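You operate a simulated robot arm through the tools that you are given. There is no shell and no other tool.

You run a simulated robot arm. Do the job below in one go: nothing can be reset, and whatever is moved stays where it is left.

Task
Unscrew the purple lamp from the three-socket jig and put its gasket in the spares drawer.
Fine: stand the lamp in the lamp tray and shut the drawer; the other lamp stays in. Set down upright: what you pick out. Where these are worked on the way, their far stop is far enough and under half their travel is too little: spares drawer.

Only the result counts: the job must be done as asked and must still hold three seconds after the hand-in. Knocking over, shifting, dropping, spilling or breaking anything else fails it.

Robot
A 6-joint arm with a fingered hand, fixed in place. Base frame: the origin is at the foot of the arm, x ahead of it, y to its left, z up; the work surface is at about z = 76. Units: cm, rad, N and s.
It reaches about 134.6 cm from its shoulder. Its first joint turns from -2.601 to 2.601 rad. Payload 3.5 kg.
The TCP is the grasp point between the finger pads, 2.6 cm short of the fingertips. In the tool frame z runs along the fingers and y along their closing line. Largest opening 13.2 cm; the body of the gripper starts 7.3 cm behind the TCP. The gripper is a hand of 4 fingers: y runs from the thumb to the fingers, the wrist lies at [0, 0, -23.4] in the tool frame, and closing takes about 1.5 s.
Orientation is told as [roll, pitch, yaw] about the base's x, y, z axes, in that order, counted from this pose: with the fingers straight down and closing along the base's y, the tool's x points along the base's -x, its y along +y and its z along -z.

Tools
- The arm moves only by the tool servo_tool. Its argument "deltas" is text: rows parted by semicolons, each of 6 numbers parted by spaces: the shift along the base's x, y, z in cm, then the turn, a rotation vector about the base's x, y, z in rad. In form: dx dy dz rx ry rz; .... A call has 1 to 20 rows; each row shifts and turns the commanded pose from where the row before left it. "jaw" is the finger opening in cm, from 0 to 13.2, set as the call begins (left out, the last holds). Rows are played at 5 a second. More than 5 cm and 0.15 rad between two rows, or a gripper value outside its range, and nothing of the call is played. Where a pose cannot be reached the arm comes as near as it can. A force on the tool above 90 N (or 10 N above the force at the start of the call, whichever is more), or a blocked arm, ends the call early, and 0.2 s more pass. Each finger travels about 7.2 cm/s and halts on what it meets, pressing with about 28 N; the grip force reading is that of the motor and also rises with nothing between the fingers. The clock runs only during rows and for 0.2 s after the last one: add rows that do not move to give the fingers time. The reply holds the time, the measured pose of the TCP, the force on the tool along the base axes, the opening and the grip force, in the units named above and with some noise, with the torque about the TCP (base axes, N m) and any sound that the robot's microphone picked up, and new pictures: "show" is both (left out), scene, wrist or none.
- Cameras (640 x 400 px; columns grow to the right, rows downward): "scene" is fixed at [5.11, -64.57, 131.24]; the picture's right is [0.67, -0.74, 0.00], its down [-0.34, -0.31, -0.89] and it looks along [0.66, 0.60, -0.46] (base axes); focal length 323 px, centre (320, 200). "wrist" rides on the gripper at [6.8, 0.2, -9.7] in the tool frame; the picture's right is [-0.03, 1.00, 0.00], its down [-0.82, -0.02, -0.58] and it looks along [-0.58, -0.01, 0.82] (tool axes); focal length 270 px, centre (320, 200). There is no depth. A picture from a camera that has moved, and an enlarged one, comes with that camera's place and axes in the base frame and with its lens. The place of the scene camera against the robot may be out by one fixed shift of up to 2.5 cm in any direction.
- slide_trunk(by): slides the trunk up (or, below 0, down) by that many cm; the arm rides with it, the base frame stays. It gives what a move gives, with no picture.
- curl_fingers(finger1, finger2, finger3, thumb_bend): sets how far each is bent, from 0 (flat) to 1 (curled in); at 0.3 the hand is open as for a grip, at 0.7 the pads meet at the TCP. One left out holds its place. A second passes; each finger stops where it meets its share of the squeeze, and holds until it gets a number again. A gripper value or a shape takes the hand back. It gives what a move gives, with no picture; readings hold the bend of each and the force on the fingers (four entries, about 0 where the hand has none), thumb and palm.
- preshape(shape): the hand has 4 fingers and takes this shape, open, in about a second: jaw (thumb against the fingers, like two jaws); tri (thumb and two fingers); tip (a fingertip pinch); poke (one finger out to press); point (the index stretched); flat (the hand flat); cup (the hand cupped); fist (a fist). The gripper value then closes the fingers along that shape, each until it touches; the sizes above hold for jaw. It gives what a move gives, with no picture.
- zoom(camera, box): a new picture of the part [left, top, right, bottom] of that camera's present view, enlarged. It takes no simulated time.
- sign_off(): hands the job in; it is judged then, once.

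Nothing tells you positions but the pictures and the camera data. Unless the task says otherwise, let go and move clear before handing in.

The tools are called after "Call:" as name(argument=value, ...) on one line, values as JSON. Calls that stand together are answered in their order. servo_tool: Moves the arm, as the interface text tells. Its arguments: {"type":"object","properties":{"deltas":{"type":"string"},"jaw":{"type":"number"},"show":{"type":"string","enum":["both","scene","wrist","none"]}},"required":["deltas"]} The other tools are called the same way: slide_trunk (by) slides the trunk up or down; preshape (shape) gives the hand a shape; curl_fingers (finger1, finger2, finger3, thumb_bend) moves the fingers one by one; zoom (camera, box) takes an enlarged picture of a part of a camera's view; sign_off () hands the job in.

At the start:

```text
t: 0.0
eef_pos: [74.56, 31.04, 103.52]
tcp_rot: [-0.001, 0.0, 0.001]
wrist_force: [0.8, -0.4, -0.2]
moment: [0.01, -0.06, -0.01]
gripper_width: 13.18
gripper_force: 0.1
shape: jaw
bend: [0.3, 0.3, 0.3, 0.3]
finger forces: [0.0, 0.0, 0.1, 0.0, 0.1, 0.1]
trunk travel left (down, up): [-93.4, 3.6]
```

scene: 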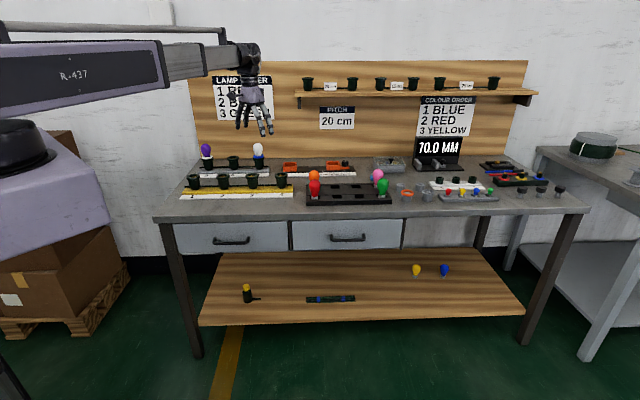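
wrist: 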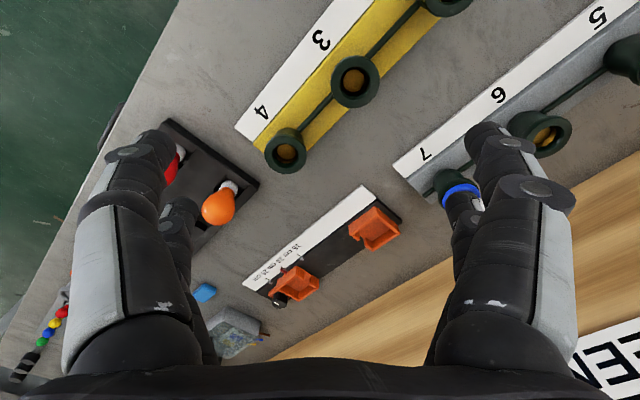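

I see a bench with several socket jigs; a purple lamp sits on the left rear jig next to a white lamp, and two drawers hang below the bench. I'll look closer before moving anything.

Call:
zoom(camera="scene", box=[170, 130, 310, 217])

Call:
zoom(camera="scene", box=[290, 130, 430, 217])

Call:
zoom(camera="scene", box=[390, 130, 570, 242])

Call:
zoom(camera="scene", box=[160, 200, 420, 362])

Call:
zoom(camera="scene", box=[190, 60, 350, 160])

Call:
zoom(camera="wrist", box=[0, 0, 640, 400])

```text
4.57 times, centred on (240, 174) of scene
camera zoom: at [5.11, -64.57, 131.24], right [0.67, -0.74, 0.0], down [-0.34, -0.31, -0.89], along [0.66, 0.6, -0.46], focal length 1477 px, centre (686, 321)
```

zoom: 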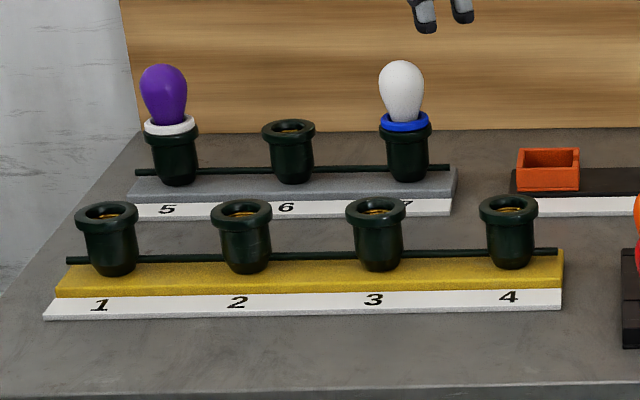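

```text
4.57 times, centred on (360, 174) of scene
camera zoom: at [5.11, -64.57, 131.24], right [0.67, -0.74, 0.0], down [-0.34, -0.31, -0.89], along [0.66, 0.6, -0.46], focal length 1477 px, centre (137, 321)
```

zoom: 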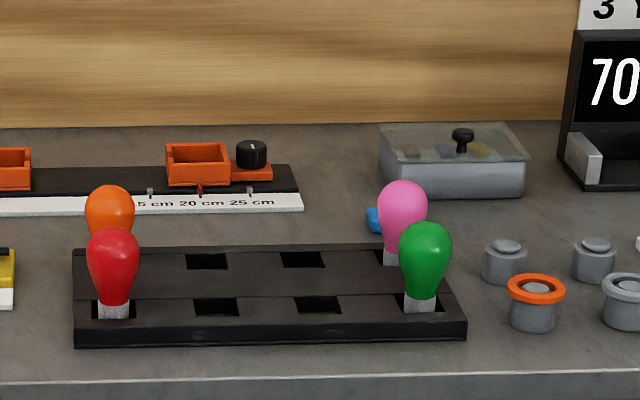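

```text
3.56 times, centred on (480, 186) of scene
camera zoom: at [5.11, -64.57, 131.24], right [0.67, -0.74, 0.0], down [-0.34, -0.31, -0.89], along [0.66, 0.6, -0.46], focal length 1148 px, centre (-249, 250)
```

zoom: 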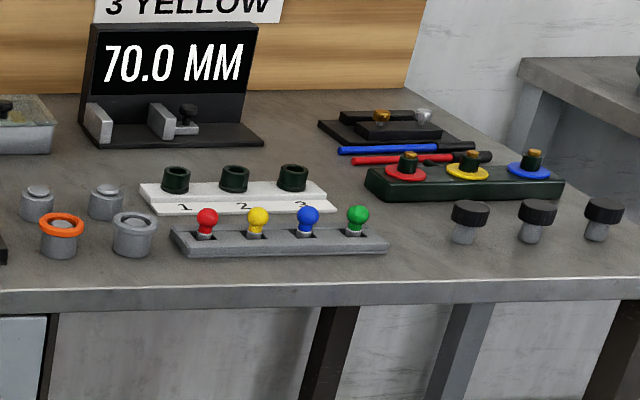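

```text
2.46 times, centred on (290, 281) of scene
camera zoom: at [5.11, -64.57, 131.24], right [0.67, -0.74, 0.0], down [-0.34, -0.31, -0.89], along [0.66, 0.6, -0.46], focal length 795 px, centre (394, 1)
```

zoom: 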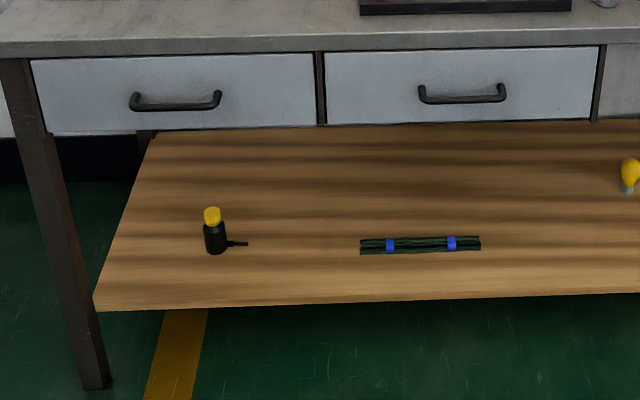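

```text
4.00 times, centred on (270, 110) of scene
camera zoom: at [5.11, -64.57, 131.24], right [0.67, -0.74, 0.0], down [-0.34, -0.31, -0.89], along [0.66, 0.6, -0.46], focal length 1292 px, centre (520, 560)
```

zoom: 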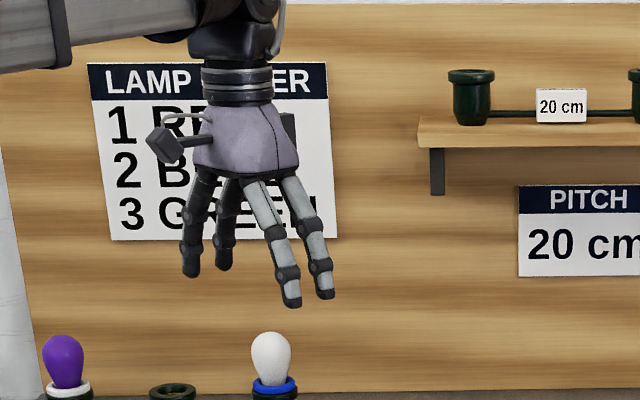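

```text
1.00 times, centred on (320, 200) of wrist (not enlarged: the box is as wide or as high as the picture)
camera zoom: at [67.72, 31.21, 113.16], right [0.03, 1.0, 0.0], down [0.82, -0.02, 0.58], along [0.58, -0.01, -0.82], focal length 270 px, centre (320, 200)
```

zoom: 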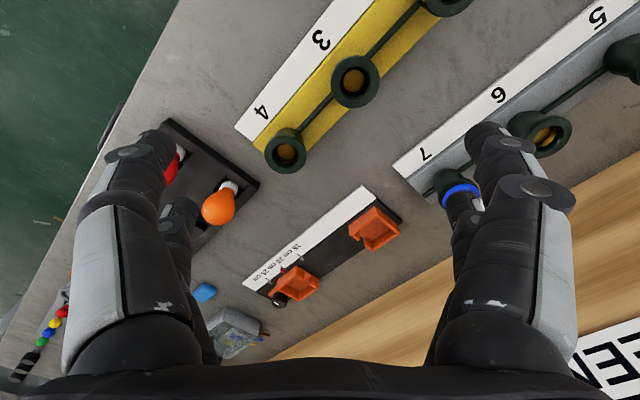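

The purple lamp with a white gasket is in socket 5 of the 5-6-7 jig, and the lamp tray is the black one with eight holes. I still need to tell which drawer is the spares drawer, so I'm zooming in on the drawer fronts.

Call:
zoom(camera="scene", box=[165, 210, 295, 262])

Call:
zoom(camera="scene", box=[285, 210, 415, 262])

Call:
zoom(camera="scene", box=[180, 60, 540, 160])

Call:
zoom(camera="scene", box=[190, 135, 230, 165])

```text
4.92 times, centred on (230, 236) of scene
camera zoom: at [5.11, -64.57, 131.24], right [0.67, -0.74, 0.0], down [-0.34, -0.31, -0.89], along [0.66, 0.6, -0.46], focal length 1590 px, centre (763, 23)
```

zoom: 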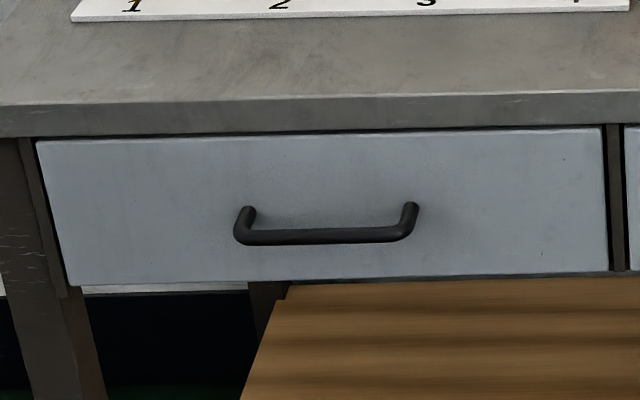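

```text
4.92 times, centred on (350, 236) of scene
camera zoom: at [5.11, -64.57, 131.24], right [0.67, -0.74, 0.0], down [-0.34, -0.31, -0.89], along [0.66, 0.6, -0.46], focal length 1590 px, centre (172, 23)
```

zoom: 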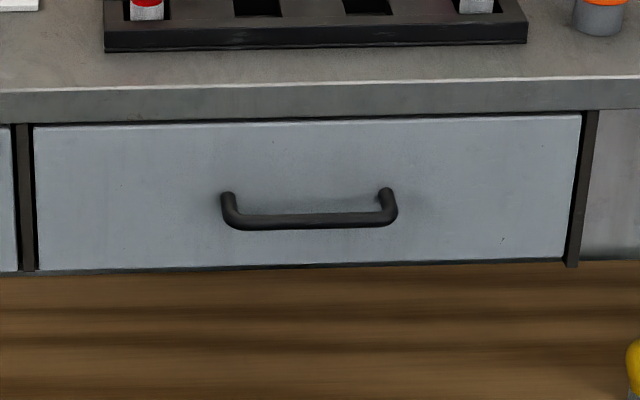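

```text
1.78 times, centred on (360, 110) of scene
camera zoom: at [5.11, -64.57, 131.24], right [0.67, -0.74, 0.0], down [-0.34, -0.31, -0.89], along [0.66, 0.6, -0.46], focal length 574 px, centre (249, 360)
```

zoom: 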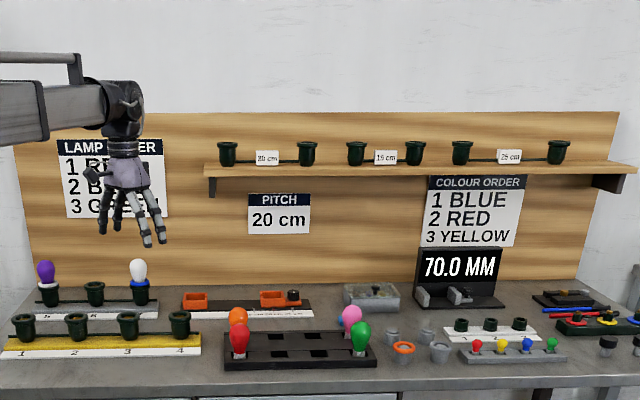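

```text
13.33 times, centred on (210, 150) of scene
camera zoom: at [5.11, -64.57, 131.24], right [0.67, -0.74, 0.0], down [-0.34, -0.31, -0.89], along [0.66, 0.6, -0.46], focal length 4307 px, centre (1787, 867)
```

zoom: 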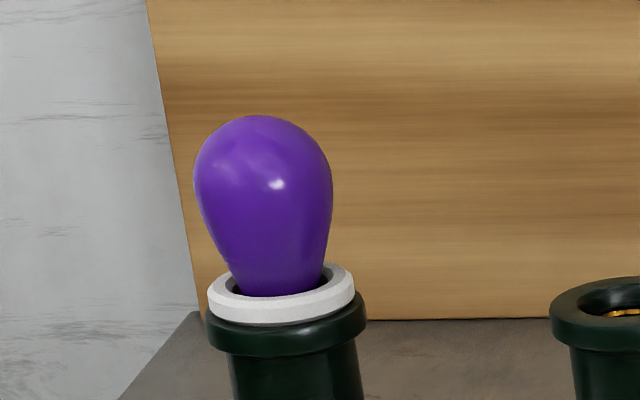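

The drawers carry no labels in this view. I take the purple lamp to be near (71, 62) with its bulb top around z 90, so I'm moving the hand near it at a safe height to measure with the wrist camera.

Call:
servo_tool(deltas="-0.75 4.5 0.5 0 0 0; -0.75 4.5 0.5 0 0 0; -0.75 4.5 0.5 0 0 0; -0.75 4.5 0.5 0 0 0; -0.75 4.5 0.5 0 0 0; -0.75 4.5 0.5 0 0 0; 0 0 0 0 0 0; 0 0 0 0 0 0", show="both")

```text
t: 1.8
eef_pos: [70.24, 58.05, 103.58]
tcp_rot: [0.001, 0.0, -0.001]
wrist_force: [0.6, -0.5, -0.4]
moment: [0.0, 0.04, 0.02]
gripper_width: 13.21
gripper_force: 0.0
shape: jaw
bend: [0.3, 0.3, 0.3, 0.3]
finger forces: [0.0, 0.1, 0.0, 0.0, 0.1, 0.0]
out of reach, approached as far as the arm can: row 1, 2, 3, 4, 5, 6
trunk travel left (down, up): [-93.4, 3.6]
camera wrist: at [63.34, 58.31, 113.16], right [0.03, 1.0, 0.0], down [0.82, -0.02, 0.58], along [0.58, -0.01, -0.82], focal length 270 px, centre (320, 200)
```

scene: 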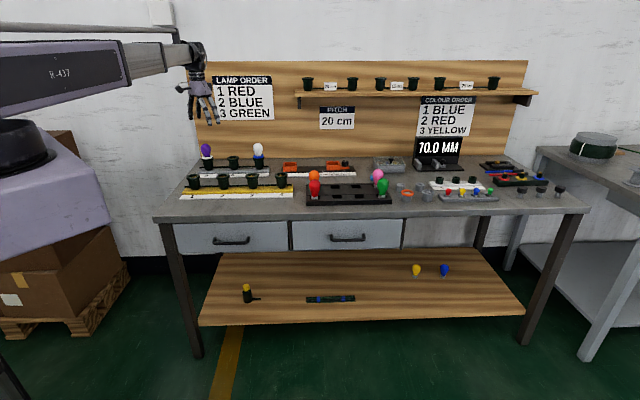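
wrist: 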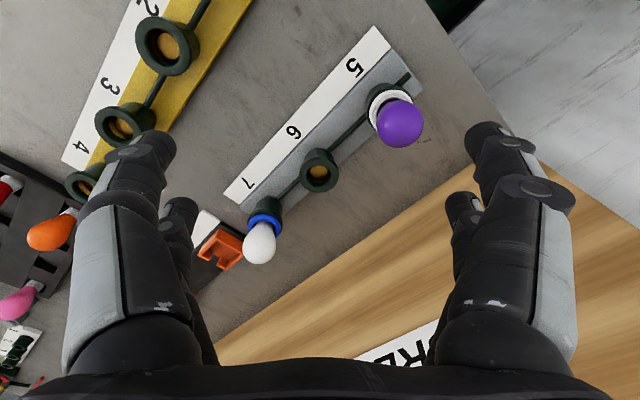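

From two wrist views the purple lamp's gasket comes out at about (72.6, 66.1, 82.9), with the bulb centre near z 86.5. I'll centre the hand above it and pre-turn the wrist clockwise to gain unscrewing range.

Call:
servo_tool(deltas="0.8 2.7 0 0 0 0; 0.8 2.7 0 0 0 0; 0.8 2.65 0 0 0 0; 0 0 0 0 0 -0.15; 0 0 0 0 0 -0.15; 0 0 0 0 0 -0.15; 0 0 0 0 0 -0.15; 0 0 0 0 0 -0.15; 0 0 0 0 0 -0.15; 0 0 0 0 0 -0.15; 0 0 0 0 0 -0.15; 0 0 0 0 0 -0.15; 0 0 0 0 0 -0.15; 0 0 0 0 0 0; 0 0 0 0 0 0", show="both")

```text
t: 5.0
eef_pos: [72.59, 65.94, 103.59]
tcp_rot: [0.0, -0.001, -1.501]
wrist_force: [0.2, -0.4, -1.4]
moment: [-0.03, 0.02, 0.01]
gripper_width: 13.18
gripper_force: 0.1
shape: jaw
bend: [0.3, 0.3, 0.3, 0.3]
finger forces: [0.0, 0.0, 0.1, 0.0, 0.0, 0.0]
trunk travel left (down, up): [-93.4, 3.6]
camera wrist: at [72.2, 72.88, 113.16], right [1.0, 0.05, 0.0], down [0.04, -0.82, 0.58], along [0.03, -0.58, -0.82], focal length 270 px, centre (320, 200)
```

scene: 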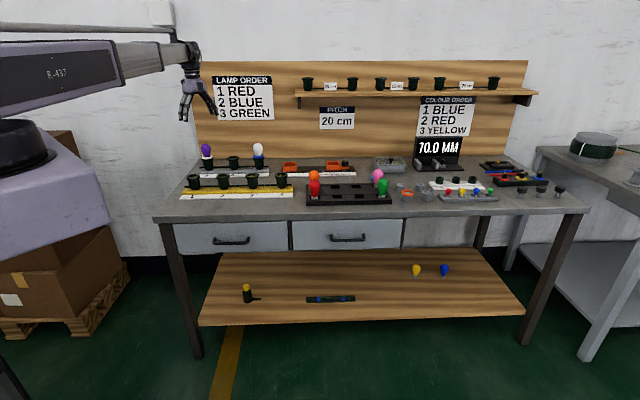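
wrist: 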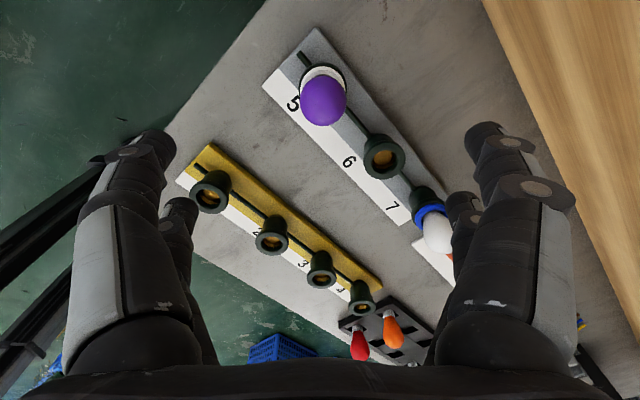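

The wrist turns freely and the hand is over the lamp, whose axis I now put at (72.8, 66.1) with the bulb centre at z 87. I'll come down part way and check the alignment.

Call:
servo_tool(deltas="0.1 0.1 -3.5 0 0 0; 0.1 0.05 -3.5 0 0 0; 0 0 -3.5 0 0 0; 0 0 0 0 0 0; 0 0 0 0 0 0", show="both")

```text
t: 6.2
eef_pos: [72.67, 65.83, 103.44]
tcp_rot: [0.001, 0.001, -1.5]
wrist_force: [-0.7, -0.5, 0.5]
moment: [0.03, 0.01, -0.03]
gripper_width: 13.21
gripper_force: 0.0
shape: jaw
bend: [0.3, 0.3, 0.3, 0.3]
finger forces: [0.0, 0.1, 0.0, 0.0, 0.0, 0.0]
out of reach, approached as far as the arm can: row 1, 2, 3
trunk travel left (down, up): [-93.4, 3.6]
camera wrist: at [72.19, 72.88, 113.16], right [1.0, 0.05, 0.0], down [0.04, -0.82, 0.58], along [0.03, -0.58, -0.82], focal length 270 px, centre (320, 200)
```

scene: 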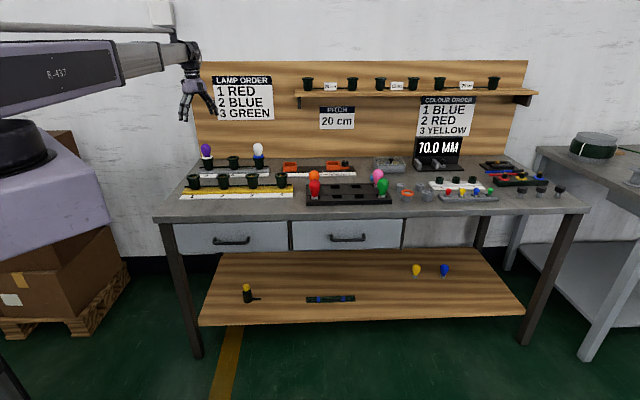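
wrist: 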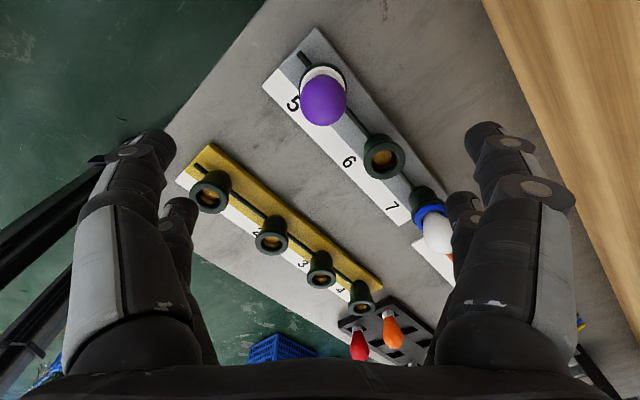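

The arm itself keeps a fixed height, so vertical motion comes from the trunk. I'll lower the trunk 10 cm so the fingertips stay just above the bulb top, then check.

Call:
slide_trunk(by=-10)

Call:
servo_tool(deltas="0.1 0.2 0 0 0 0; 0 0 0 0 0 0; 0 0 0 0 0 0", show="both")

```text
t: 7.5
eef_pos: [72.51, 65.9, 93.54]
tcp_rot: [0.001, 0.0, -1.5]
wrist_force: [-0.3, 0.4, 0.3]
moment: [-0.03, -0.01, 0.0]
gripper_width: 13.18
gripper_force: 0.0
shape: jaw
bend: [0.3, 0.3, 0.3, 0.3]
finger forces: [0.1, 0.0, 0.1, 0.0, 0.1, 0.0]
trunk travel left (down, up): [-83.4, 13.6]
```

```text
t: 8.3
eef_pos: [72.6, 66.12, 93.53]
tcp_rot: [0.0, 0.001, -1.499]
wrist_force: [0.1, 0.0, 0.3]
moment: [0.0, 0.01, -0.03]
gripper_width: 13.17
gripper_force: 0.0
shape: jaw
bend: [0.3, 0.3, 0.3, 0.3]
finger forces: [0.0, 0.0, 0.0, 0.0, 0.1, 0.0]
trunk travel left (down, up): [-83.4, 13.6]
camera wrist: at [72.21, 73.07, 103.16], right [1.0, 0.05, 0.0], down [0.04, -0.82, 0.58], along [0.03, -0.58, -0.82], focal length 270 px, centre (320, 200)
```

scene: 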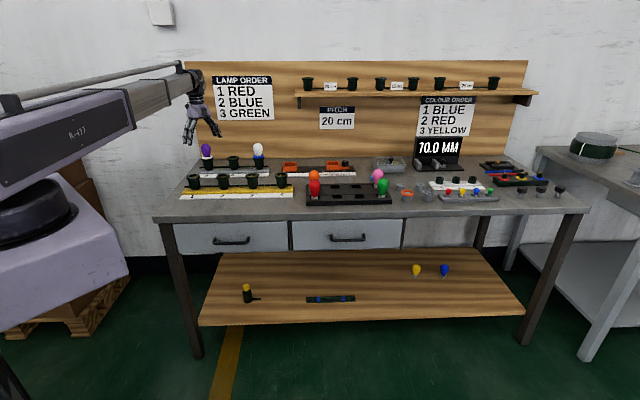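
wrist: 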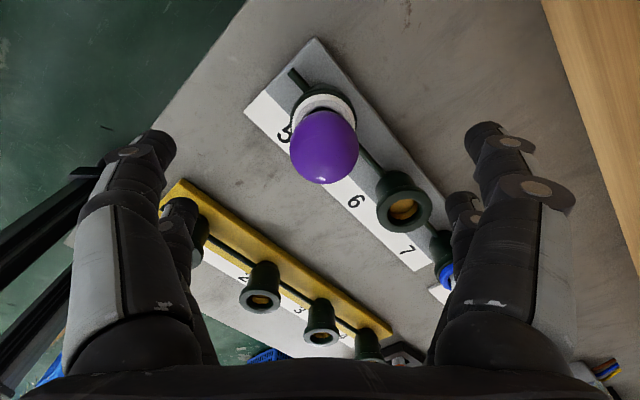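

The bulb sits between the fingers at about (72.8, 66.0), so I'll nudge over, lower 6.4 cm to the bulb's widest part and close on it.

Call:
servo_tool(deltas="0.2 -0.1 0 0 0 0; 0 0 0 0 0 0", show="none")

Call:
slide_trunk(by=-6.4)

Call:
servo_tool(deltas="0 0 0 0 0 0; 0 0 0 0 0 0; 0 0 0 0 0 0; 0 0 0 0 0 0; 0 0 0 0 0 0; 0 0 0 0 0 0; 0 0 0 0 0 0; 0 0 0 0 0 0", jaw=3, show="both")

```text
t: 8.9
eef_pos: [72.69, 66.04, 93.6]
tcp_rot: [-0.001, -0.001, -1.498]
wrist_force: [0.6, 0.4, -0.3]
moment: [-0.01, -0.03, -0.04]
gripper_width: 13.18
gripper_force: 0.0
shape: jaw
bend: [0.3, 0.3, 0.3, 0.3]
finger forces: [0.0, 0.1, 0.1, 0.1, 0.0, 0.0]
trunk travel left (down, up): [-83.4, 13.6]
```

```text
t: 10.0
eef_pos: [72.73, 65.99, 87.19]
tcp_rot: [0.0, 0.0, -1.498]
wrist_force: [0.5, 0.4, 0.4]
moment: [0.01, 0.0, 0.02]
gripper_width: 13.18
gripper_force: 0.0
shape: jaw
bend: [0.3, 0.3, 0.3, 0.3]
finger forces: [0.0, 0.0, 0.0, 0.0, 0.0, 0.1]
trunk travel left (down, up): [-77.0, 20.0]
```

```text
t: 11.8
eef_pos: [72.79, 66.03, 87.09]
tcp_rot: [-0.001, -0.001, -1.499]
wrist_force: [-0.3, 0.5, 0.3]
moment: [-0.02, -0.01, 0.01]
gripper_width: 3.03
gripper_force: 0.1
shape: jaw
bend: [0.73, 0.73, 0.73, 0.7]
finger forces: [0.1, 0.0, 0.1, 0.0, 0.0, 0.0]
trunk travel left (down, up): [-77.0, 20.0]
camera wrist: at [72.44, 72.96, 96.76], right [1.0, 0.05, 0.0], down [0.04, -0.82, 0.58], along [0.03, -0.58, -0.82], focal length 270 px, centre (320, 200)
```

scene: 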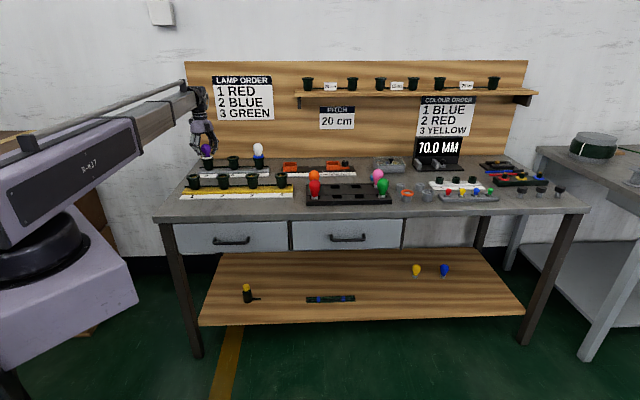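
wrist: 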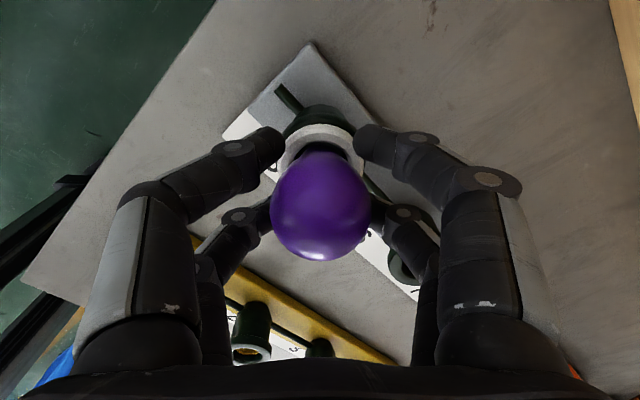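

At 3.0 cm opening the fingers have not yet loaded the bulb, so I'll keep closing until they grip.

Call:
servo_tool(deltas="0 0 0 0 0 0; 0 0 0 0 0 0; 0 0 0 0 0 0; 0 0 0 0 0 0; 0 0 0 0 0 0", jaw=0, show="both")

Call:
zoom(camera="scene", box=[170, 75, 250, 175])

```text
t: 13.0
eef_pos: [72.79, 66.07, 87.02]
tcp_rot: [0.0, 0.001, -1.499]
wrist_force: [0.7, -2.3, -5.5]
moment: [-0.13, -0.06, 0.02]
gripper_width: 0.91
gripper_force: 27.7
shape: jaw
bend: [0.72, 0.72, 0.72, 0.72]
finger forces: [22.8, 28.7, 28.5, 0.0, 21.2, 0.0]
trunk travel left (down, up): [-77.0, 20.0]
camera wrist: at [72.48, 72.96, 96.72], right [1.0, 0.05, 0.0], down [0.04, -0.82, 0.58], along [0.03, -0.58, -0.82], focal length 270 px, centre (320, 200)
```

scene: 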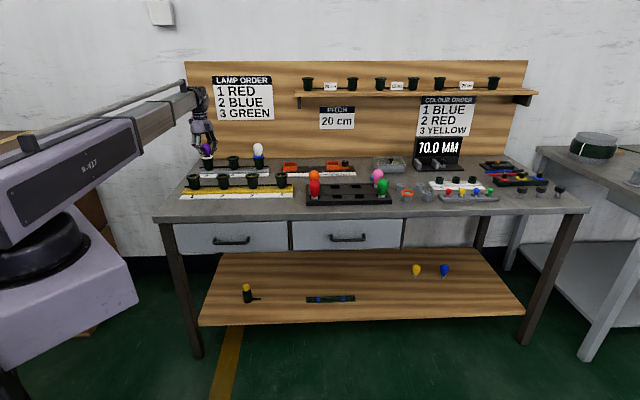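
wrist: 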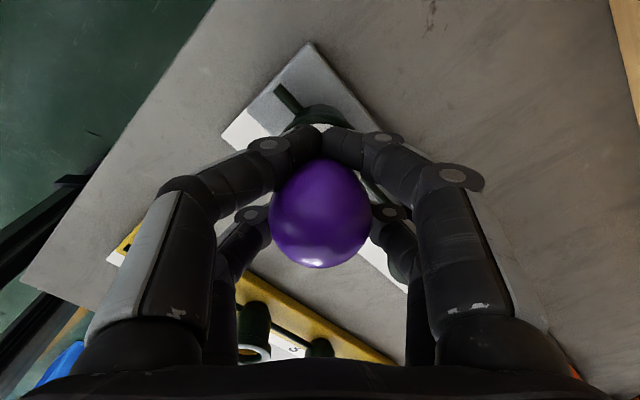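

```text
4.00 times, centred on (210, 125) of scene
camera zoom: at [5.11, -64.57, 131.24], right [0.67, -0.74, 0.0], down [-0.34, -0.31, -0.89], along [0.66, 0.6, -0.46], focal length 1292 px, centre (760, 500)
```

zoom: 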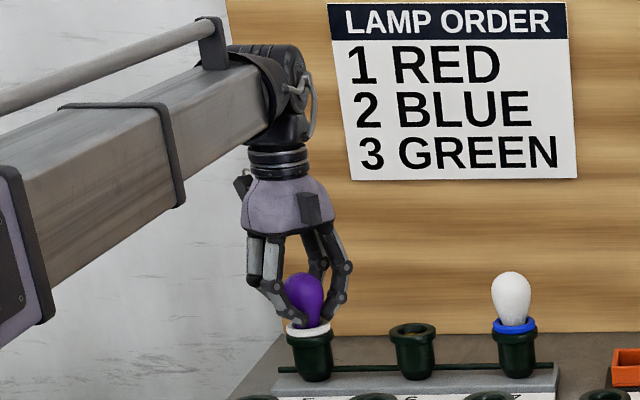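

The fingers wrap the lower bulb firmly (about 28 N each) just above the gasket. I'll start turning counter-clockwise and watch the torque.

Call:
servo_tool(deltas="0 0 0 0 0 0.12; 0 0 0 0 0 0.12; 0 0 0 0 0 0.12; 0 0 0 0 0 0.12; 0 0 0 0 0 0.12; 0 0 0 0 0 0", show="wrist")

Call:
zoom(camera="scene", box=[180, 120, 240, 170])

```text
t: 14.4
eef_pos: [72.88, 66.0, 87.1]
tcp_rot: [0.0, 0.001, -0.894]
wrist_force: [1.0, -0.9, -2.7]
moment: [-0.05, -0.04, 0.0]
gripper_width: 0.9
gripper_force: 28.0
shape: jaw
bend: [0.72, 0.72, 0.72, 0.72]
finger forces: [23.2, 28.6, 28.1, 0.0, 21.2, 0.1]
trunk travel left (down, up): [-77.0, 20.0]
camera wrist: at [68.66, 71.59, 96.74], right [0.8, 0.6, 0.0], down [0.49, -0.65, 0.58], along [0.35, -0.46, -0.82], focal length 270 px, centre (320, 200)
```

wrist: 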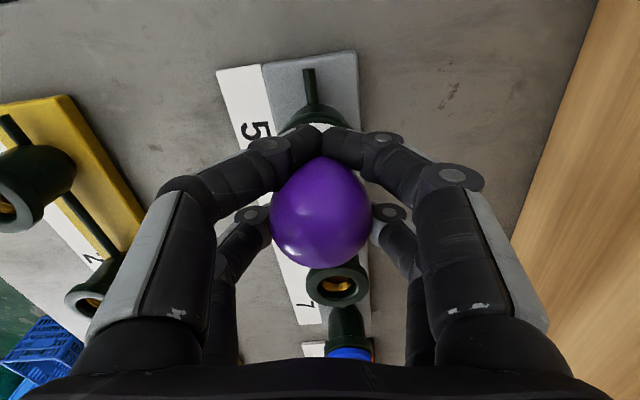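

```text
8.00 times, centred on (210, 145) of scene
camera zoom: at [5.11, -64.57, 131.24], right [0.67, -0.74, 0.0], down [-0.34, -0.31, -0.89], along [0.66, 0.6, -0.46], focal length 2584 px, centre (1200, 640)
```

zoom: 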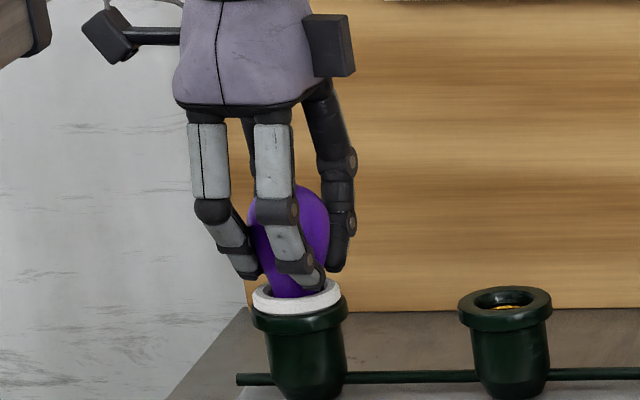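

The hand turned 0.6 rad and the vertical force relaxed, which fits the lamp turning and rising. I'll continue unscrewing.

Call:
servo_tool(deltas="0 0 0 0 0 0.14; 0 0 0 0 0 0.14; 0 0 0 0 0 0.14; 0 0 0 0 0 0.14; 0 0 0 0 0 0.14; 0 0 0 0 0 0.14; 0 0 0 0 0 0.14; 0 0 0 0 0 0.14; 0 0 0 0 0 0.14; 0 0 0 0 0 0.14; 0 0 0 0 0 0.14; 0 0 0 0 0 0.14; 0 0 0 0 0 0.14; 0 0 0 0 0 0.14", show="wrist")

Call:
zoom(camera="scene", box=[180, 120, 240, 170])

```text
t: 17.4
eef_pos: [72.82, 65.99, 87.11]
tcp_rot: [0.002, 0.0, 1.063]
wrist_force: [-2.1, -4.4, 0.8]
moment: [-0.13, 0.07, -0.02]
gripper_width: 0.84
gripper_force: 28.3
shape: jaw
bend: [0.73, 0.72, 0.72, 0.73]
finger forces: [26.5, 27.4, 29.7, 0.1, 24.8, 0.1]
trunk travel left (down, up): [-77.0, 20.0]
camera wrist: at [69.27, 60.19, 96.81], right [-0.86, 0.51, 0.0], down [0.41, 0.7, 0.58], along [0.29, 0.5, -0.82], focal length 270 px, centre (320, 200)
```

wrist: 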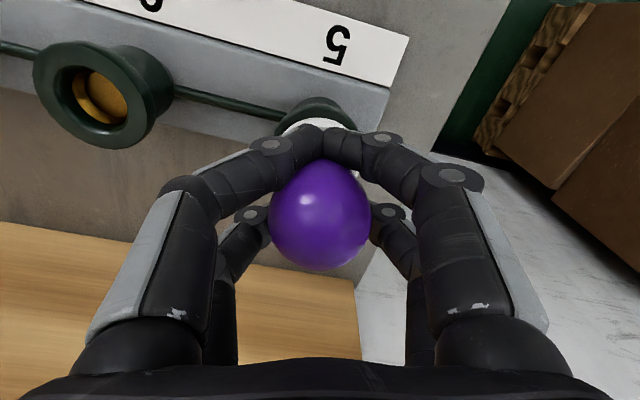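

```text
8.00 times, centred on (210, 145) of scene
camera zoom: at [5.11, -64.57, 131.24], right [0.67, -0.74, 0.0], down [-0.34, -0.31, -0.89], along [0.66, 0.6, -0.46], focal length 2584 px, centre (1200, 640)
```

zoom: 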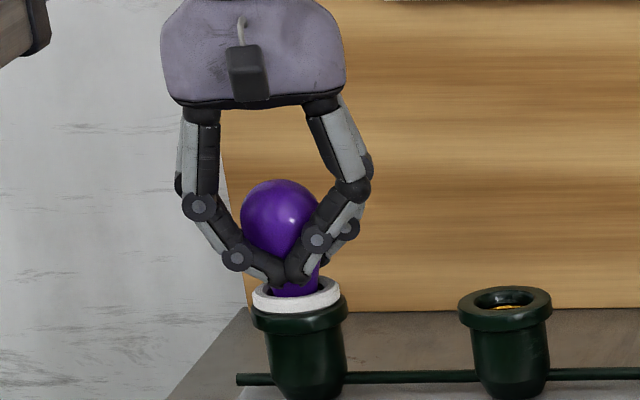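

The bulb seems to have risen a few millimetres, so it is unscrewing. I'll keep turning the same way as far as the wrist allows.

Call:
servo_tool(deltas="0 0 0 0 0 0.14; 0 0 0 0 0 0.14; 0 0 0 0 0 0.14; 0 0 0 0 0 0.14; 0 0 0 0 0 0.14; 0 0 0 0 0 0.14; 0 0 0 0 0 0.14; 0 0 0 0 0 0.14; 0 0 0 0 0 0.14; 0 0 0 0 0 0.14; 0 0 0 0 0 0.14; 0 0 0 0 0 0.14; 0 0 0 0 0 0.14; 0 0 0 0 0 0.14", show="wrist")

Call:
zoom(camera="scene", box=[180, 120, 240, 170])

```text
t: 20.4
eef_pos: [72.06, 66.69, 87.16]
tcp_rot: [0.001, 0.014, 2.226]
wrist_force: [10.4, -33.3, -2.1]
moment: [-1.35, -0.46, -0.05]
gripper_width: 0.69
gripper_force: 28.1
shape: jaw
bend: [0.73, 0.72, 0.72, 0.73]
finger forces: [56.9, 23.8, 23.7, 0.0, 0.4, 0.0]
out of reach, approached as far as the arm can: row 9, 10, 11, 12, 13, 14
trunk travel left (down, up): [-77.0, 20.0]
camera wrist: at [75.95, 61.26, 96.93], right [-0.81, -0.59, 0.0], down [-0.49, 0.67, 0.57], along [-0.33, 0.46, -0.82], focal length 270 px, centre (320, 200)
```

wrist: 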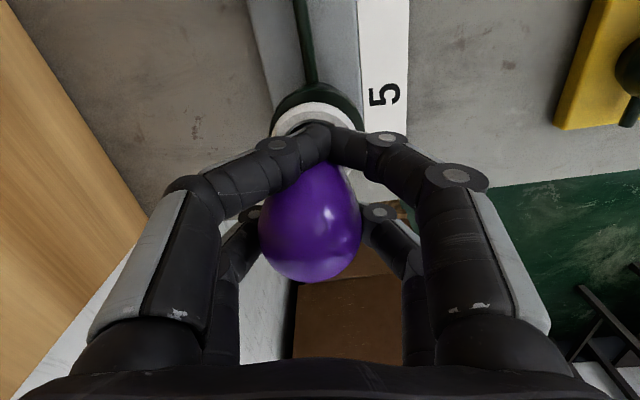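

```text
8.00 times, centred on (210, 145) of scene
camera zoom: at [5.11, -64.57, 131.24], right [0.67, -0.74, 0.0], down [-0.34, -0.31, -0.89], along [0.66, 0.6, -0.46], focal length 2584 px, centre (1200, 640)
```

zoom: 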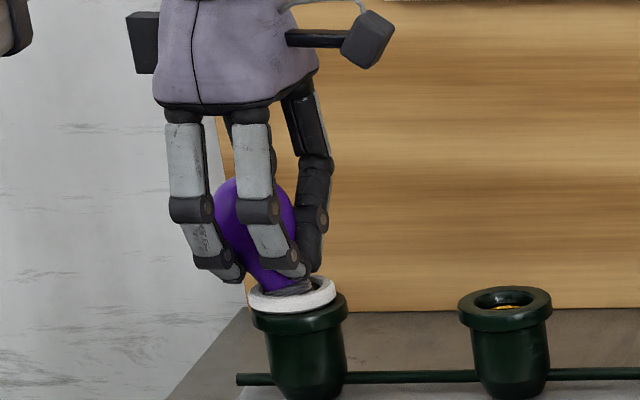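

The wrist reached its limit at yaw about 2.2 and the hand was pushed sideways. I'll bring it back onto the lamp's axis first to relieve that side load.

Call:
servo_tool(deltas="0.25 -0.23 0 0 0 -0.05; 0.25 -0.23 0 0 0 -0.05; 0.25 -0.23 0 0 0 -0.05; 0 0 0 0 0 0; 0 0 0 0 0 0", show="wrist")

Call:
zoom(camera="scene", box=[180, 120, 240, 170])

```text
t: 21.6
eef_pos: [72.54, 66.54, 87.09]
tcp_rot: [-0.002, 0.004, 2.08]
wrist_force: [-5.2, -0.5, -4.4]
moment: [-0.03, 0.22, 0.05]
gripper_width: 0.64
gripper_force: 27.8
shape: jaw
bend: [0.73, 0.73, 0.72, 0.73]
finger forces: [37.5, 24.2, 25.1, 0.0, 1.5, 0.1]
trunk travel left (down, up): [-77.0, 20.0]
camera wrist: at [75.64, 60.51, 96.78], right [-0.89, -0.46, 0.0], down [-0.38, 0.72, 0.57], along [-0.27, 0.51, -0.82], focal length 270 px, centre (320, 200)
```

wrist: 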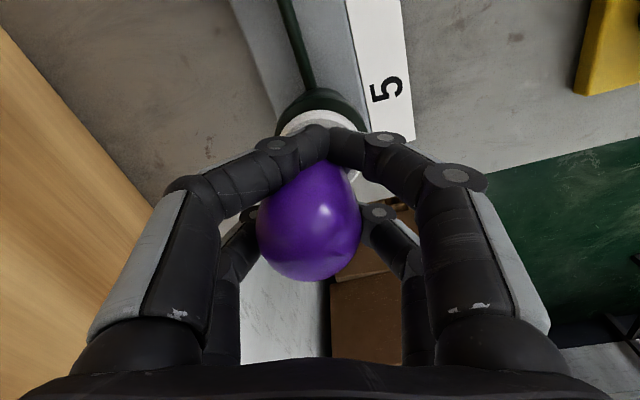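

```text
8.00 times, centred on (210, 145) of scene
camera zoom: at [5.11, -64.57, 131.24], right [0.67, -0.74, 0.0], down [-0.34, -0.31, -0.89], along [0.66, 0.6, -0.46], focal length 2584 px, centre (1200, 640)
```

zoom: 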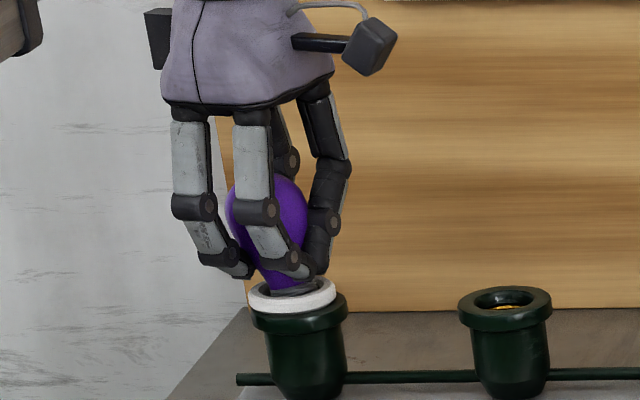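

The lamp has clearly risen, as its metal base now shows above the gasket. I'll open the hand to re-grip and see how the lamp rests on its own.

Call:
servo_tool(deltas="0 0 0 0 0 0; 0 0 0 0 0 0; 0 0 0 0 0 0; 0 0 0 0 0 0; 0 0 0 0 0 0; 0 0 0 0 0 0", jaw=9, show="wrist")

Call:
zoom(camera="scene", box=[180, 120, 240, 170])

```text
t: 23.0
eef_pos: [72.57, 66.34, 87.04]
tcp_rot: [0.0, 0.007, 2.078]
wrist_force: [0.5, -0.9, -0.3]
moment: [0.01, 0.02, 0.0]
gripper_width: 8.97
gripper_force: 0.1
shape: jaw
bend: [0.69, 0.69, 0.69, 0.6]
finger forces: [0.0, 0.1, 0.0, 0.0, 0.0, 0.1]
trunk travel left (down, up): [-77.0, 20.0]
camera wrist: at [75.7, 60.38, 96.8], right [-0.89, -0.46, 0.0], down [-0.38, 0.73, 0.57], along [-0.26, 0.51, -0.82], focal length 270 px, centre (320, 200)
```

wrist: 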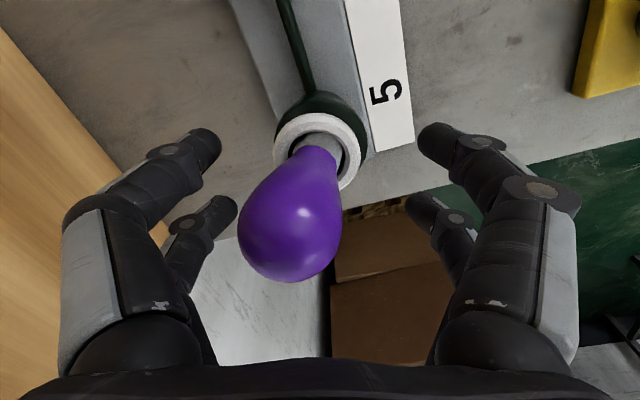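

```text
8.00 times, centred on (210, 145) of scene
camera zoom: at [5.11, -64.57, 131.24], right [0.67, -0.74, 0.0], down [-0.34, -0.31, -0.89], along [0.66, 0.6, -0.46], focal length 2584 px, centre (1200, 640)
```

zoom: 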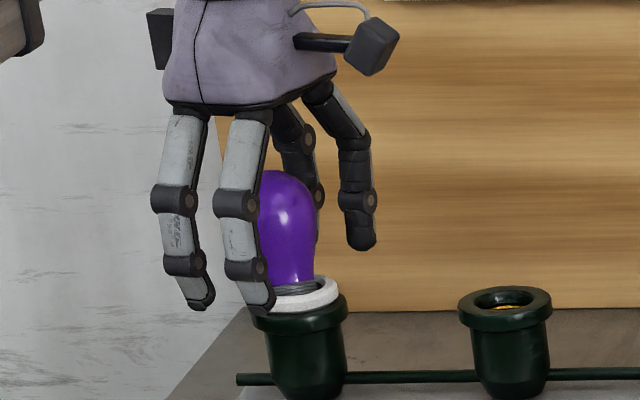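

The lamp now leans loosely in the socket, so the thread has let go. I'll recentre, raise 1 cm and close again, since the closing line runs along the lean and will bring it upright.

Call:
slide_trunk(by=1.0)

Call:
servo_tool(deltas="0.3 -0.2 0 0 0 0; 0 0 0 0 0 0; 0 0 0 0 0 0", show="wrist")

Call:
servo_tool(deltas="0 0 0 0 0 0; 0 0 0 0 0 0; 0 0 0 0 0 0; 0 0 0 0 0 0; 0 0 0 0 0 0; 0 0 0 0 0 0; 0 0 0 0 0 0; 0 0 0 0 0 0", jaw=0, show="wrist")

Call:
zoom(camera="scene", box=[180, 120, 240, 170])

```text
t: 23.5
eef_pos: [72.54, 66.38, 88.2]
tcp_rot: [0.0, 0.006, 2.077]
wrist_force: [-0.8, -0.6, -0.2]
moment: [-0.01, -0.01, -0.02]
gripper_width: 8.97
gripper_force: 0.1
shape: jaw
bend: [0.69, 0.69, 0.69, 0.6]
finger forces: [0.1, 0.0, 0.0, 0.0, 0.1, 0.0]
trunk travel left (down, up): [-78.0, 19.0]
```

```text
t: 24.3
eef_pos: [72.9, 66.01, 88.23]
tcp_rot: [-0.001, 0.003, 2.078]
wrist_force: [-0.9, -0.9, -0.3]
moment: [-0.02, 0.0, 0.0]
gripper_width: 8.95
gripper_force: 0.0
shape: jaw
bend: [0.69, 0.69, 0.69, 0.6]
finger forces: [0.1, 0.0, 0.0, 0.1, 0.1, 0.0]
trunk travel left (down, up): [-78.0, 19.0]
camera wrist: at [75.97, 60.15, 97.8], right [-0.89, -0.46, 0.0], down [-0.38, 0.73, 0.57], along [-0.26, 0.51, -0.82], focal length 270 px, centre (320, 200)
```

wrist: 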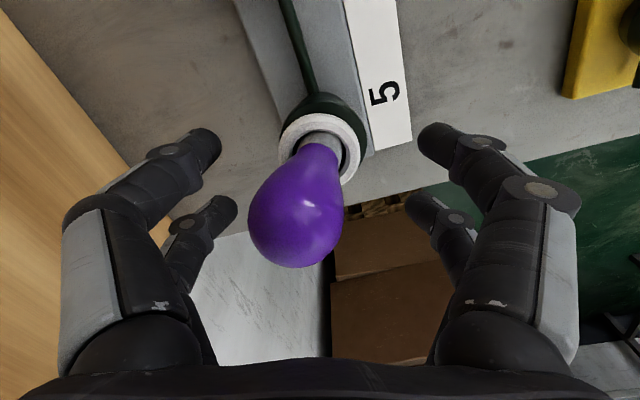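

```text
t: 26.1
eef_pos: [72.97, 65.99, 88.15]
tcp_rot: [-0.001, 0.005, 2.078]
wrist_force: [-0.6, -1.1, -3.8]
moment: [-0.12, 0.03, -0.03]
gripper_width: 0.83
gripper_force: 28.3
shape: jaw
bend: [0.63, 0.72, 0.74, 0.7]
finger forces: [0.1, 23.8, 21.3, 0.0, 0.1, 0.0]
trunk travel left (down, up): [-78.0, 19.0]
camera wrist: at [75.99, 60.16, 97.77], right [-0.89, -0.46, 0.0], down [-0.38, 0.73, 0.57], along [-0.26, 0.51, -0.82], focal length 270 px, centre (320, 200)
```

wrist: 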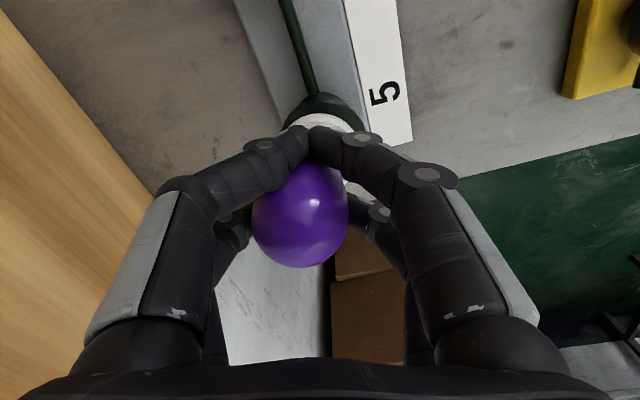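

```text
8.00 times, centred on (210, 145) of scene
camera zoom: at [5.11, -64.57, 131.24], right [0.67, -0.74, 0.0], down [-0.34, -0.31, -0.89], along [0.66, 0.6, -0.46], focal length 2584 px, centre (1200, 640)
```

zoom: 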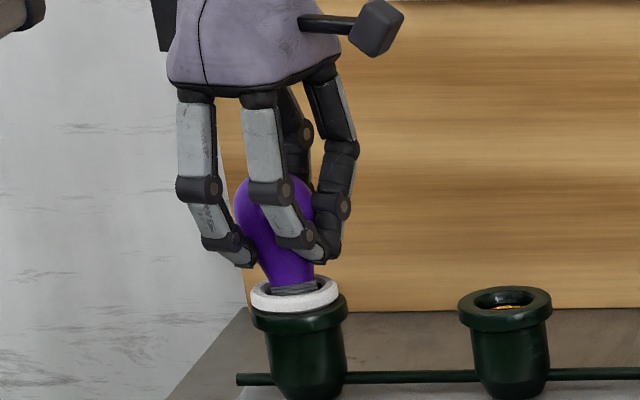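

The grip caught only the neck, and the bulb is still leaning about 1 cm off centre. I'll reopen, raise 1.5 cm and close on the bulb's wider part so it centres and straightens.

Call:
servo_tool(deltas="0 0 0 0 0 0; 0 0 0 0 0 0; 0 0 0 0 0 0; 0 0 0 0 0 0; 0 0 0 0 0 0; 0 0 0 0 0 0", jaw=9, show="none")

Call:
slide_trunk(by=1.6)

Call:
servo_tool(deltas="0 0 0 0 0 0; 0 0 0 0 0 0; 0 0 0 0 0 0; 0 0 0 0 0 0; 0 0 0 0 0 0; 0 0 0 0 0 0; 0 0 0 0 0 0; 0 0 0 0 0 0", jaw=3.5, show="wrist")

Call:
zoom(camera="scene", box=[180, 120, 240, 170])

```text
t: 27.5
eef_pos: [72.92, 66.06, 88.34]
tcp_rot: [0.0, 0.006, 2.076]
wrist_force: [-0.2, -0.7, -1.5]
moment: [-0.02, -0.02, 0.01]
gripper_width: 8.97
gripper_force: 0.2
shape: jaw
bend: [0.69, 0.69, 0.69, 0.6]
finger forces: [0.0, 0.0, 0.0, 0.0, 0.0, 0.0]
trunk travel left (down, up): [-78.0, 19.0]
```

```text
t: 28.2
eef_pos: [72.88, 66.28, 89.8]
tcp_rot: [0.001, 0.006, 2.075]
wrist_force: [-0.2, -0.7, 0.3]
moment: [0.0, 0.01, 0.01]
gripper_width: 8.99
gripper_force: 0.1
shape: jaw
bend: [0.69, 0.69, 0.69, 0.6]
finger forces: [0.1, 0.0, 0.0, 0.0, 0.1, 0.1]
trunk travel left (down, up): [-79.6, 17.4]
```

```text
t: 30.0
eef_pos: [72.88, 66.18, 89.74]
tcp_rot: [-0.002, 0.004, 2.077]
wrist_force: [0.3, 0.1, 0.4]
moment: [0.02, -0.01, -0.03]
gripper_width: 3.55
gripper_force: 0.1
shape: jaw
bend: [0.73, 0.73, 0.73, 0.7]
finger forces: [0.1, 0.0, 0.0, 0.0, 0.0, 0.0]
trunk travel left (down, up): [-79.6, 17.4]
camera wrist: at [75.97, 60.15, 99.4], right [-0.89, -0.46, 0.0], down [-0.38, 0.73, 0.57], along [-0.26, 0.51, -0.82], focal length 270 px, centre (320, 200)
```

wrist: 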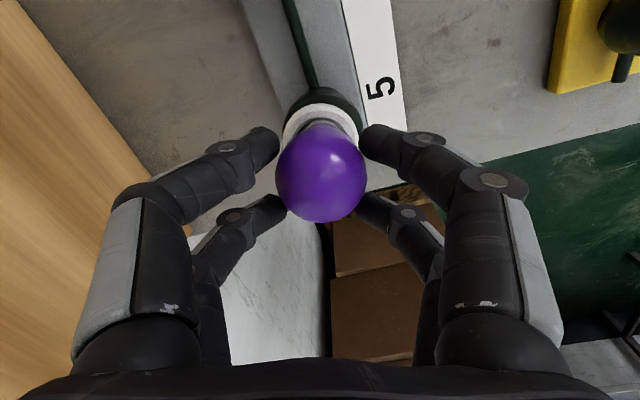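

```text
8.00 times, centred on (210, 145) of scene
camera zoom: at [5.11, -64.57, 131.24], right [0.67, -0.74, 0.0], down [-0.34, -0.31, -0.89], along [0.66, 0.6, -0.46], focal length 2584 px, centre (1200, 640)
```

zoom: 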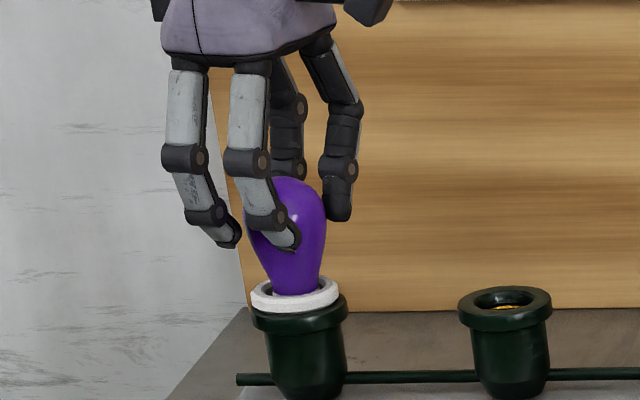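

The bulb is now upright and centred between the fingers. I'll close fully to grip it.

Call:
servo_tool(deltas="0 0 0 0 0 0; 0 0 0 0 0 0; 0 0 0 0 0 0; 0 0 0 0 0 0; 0 0 0 0 0 0; 0 0 0 0 0 0", jaw=0, show="wrist")

Call:
zoom(camera="scene", box=[180, 120, 240, 170])

```text
t: 31.4
eef_pos: [72.93, 66.08, 89.87]
tcp_rot: [0.001, 0.005, 2.078]
wrist_force: [-0.3, -0.5, -1.2]
moment: [0.0, 0.02, -0.01]
gripper_width: 2.24
gripper_force: 28.1
shape: jaw
bend: [0.73, 0.73, 0.73, 0.7]
finger forces: [27.1, 27.6, 22.8, 0.0, 25.3, 0.0]
trunk travel left (down, up): [-79.6, 17.4]
camera wrist: at [75.98, 60.15, 99.39], right [-0.89, -0.46, 0.0], down [-0.38, 0.73, 0.57], along [-0.26, 0.51, -0.82], focal length 270 px, centre (320, 200)
```

wrist: 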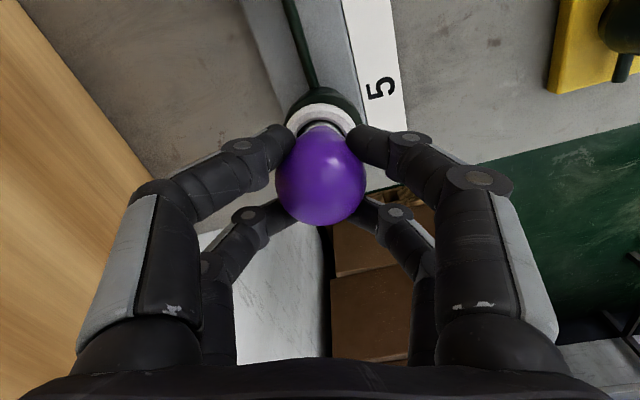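

```text
8.00 times, centred on (210, 145) of scene
camera zoom: at [5.11, -64.57, 131.24], right [0.67, -0.74, 0.0], down [-0.34, -0.31, -0.89], along [0.66, 0.6, -0.46], focal length 2584 px, centre (1200, 640)
```

zoom: 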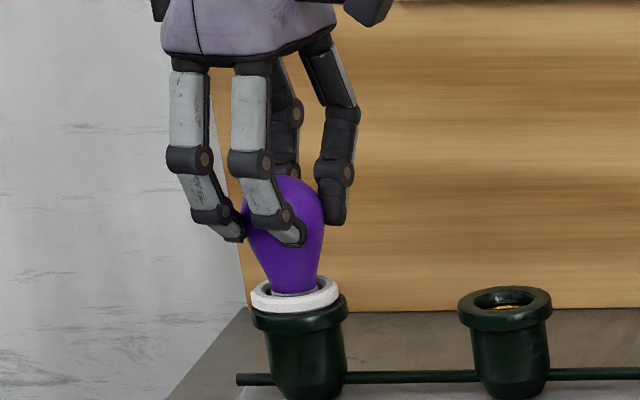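

All four fingers now hold the upright bulb evenly at about 25 N. I'll lift by 1.5 cm as a test to see whether it comes free.

Call:
slide_trunk(by=1.5)

Call:
zoom(camera="scene", box=[180, 120, 240, 170])

Call:
zoom(camera="wrist", box=[200, 60, 440, 260])

```text
t: 32.0
eef_pos: [72.96, 66.08, 91.2]
tcp_rot: [0.0, 0.006, 2.076]
wrist_force: [0.4, 0.3, -0.2]
moment: [0.01, 0.0, 0.02]
gripper_width: 2.24
gripper_force: 28.4
shape: jaw
bend: [0.73, 0.73, 0.73, 0.7]
finger forces: [27.2, 27.7, 23.0, 0.0, 25.4, 0.0]
trunk travel left (down, up): [-81.1, 15.9]
```

```text
8.00 times, centred on (210, 145) of scene
camera zoom: at [5.11, -64.57, 131.24], right [0.67, -0.74, 0.0], down [-0.34, -0.31, -0.89], along [0.66, 0.6, -0.46], focal length 2584 px, centre (1200, 640)
```

zoom: 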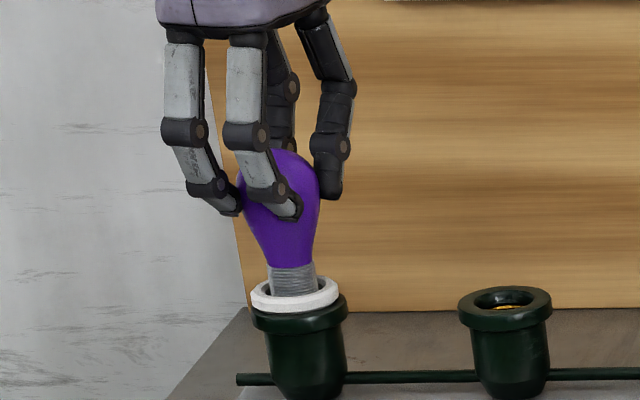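

```text
2.00 times, centred on (320, 160) of wrist
camera zoom: at [75.99, 60.17, 100.88], right [-0.89, -0.46, 0.0], down [-0.38, 0.73, 0.57], along [-0.26, 0.51, -0.82], focal length 541 px, centre (320, 280)
```

zoom: 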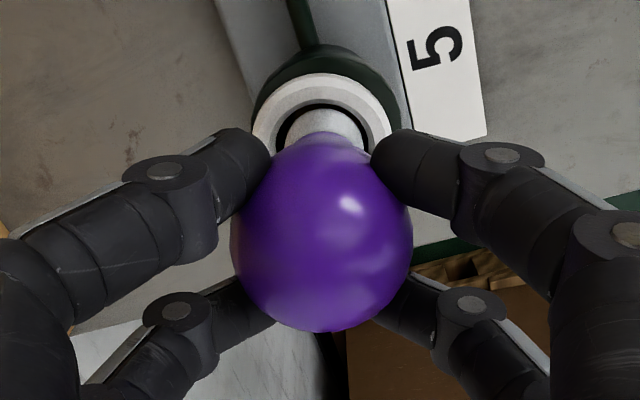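

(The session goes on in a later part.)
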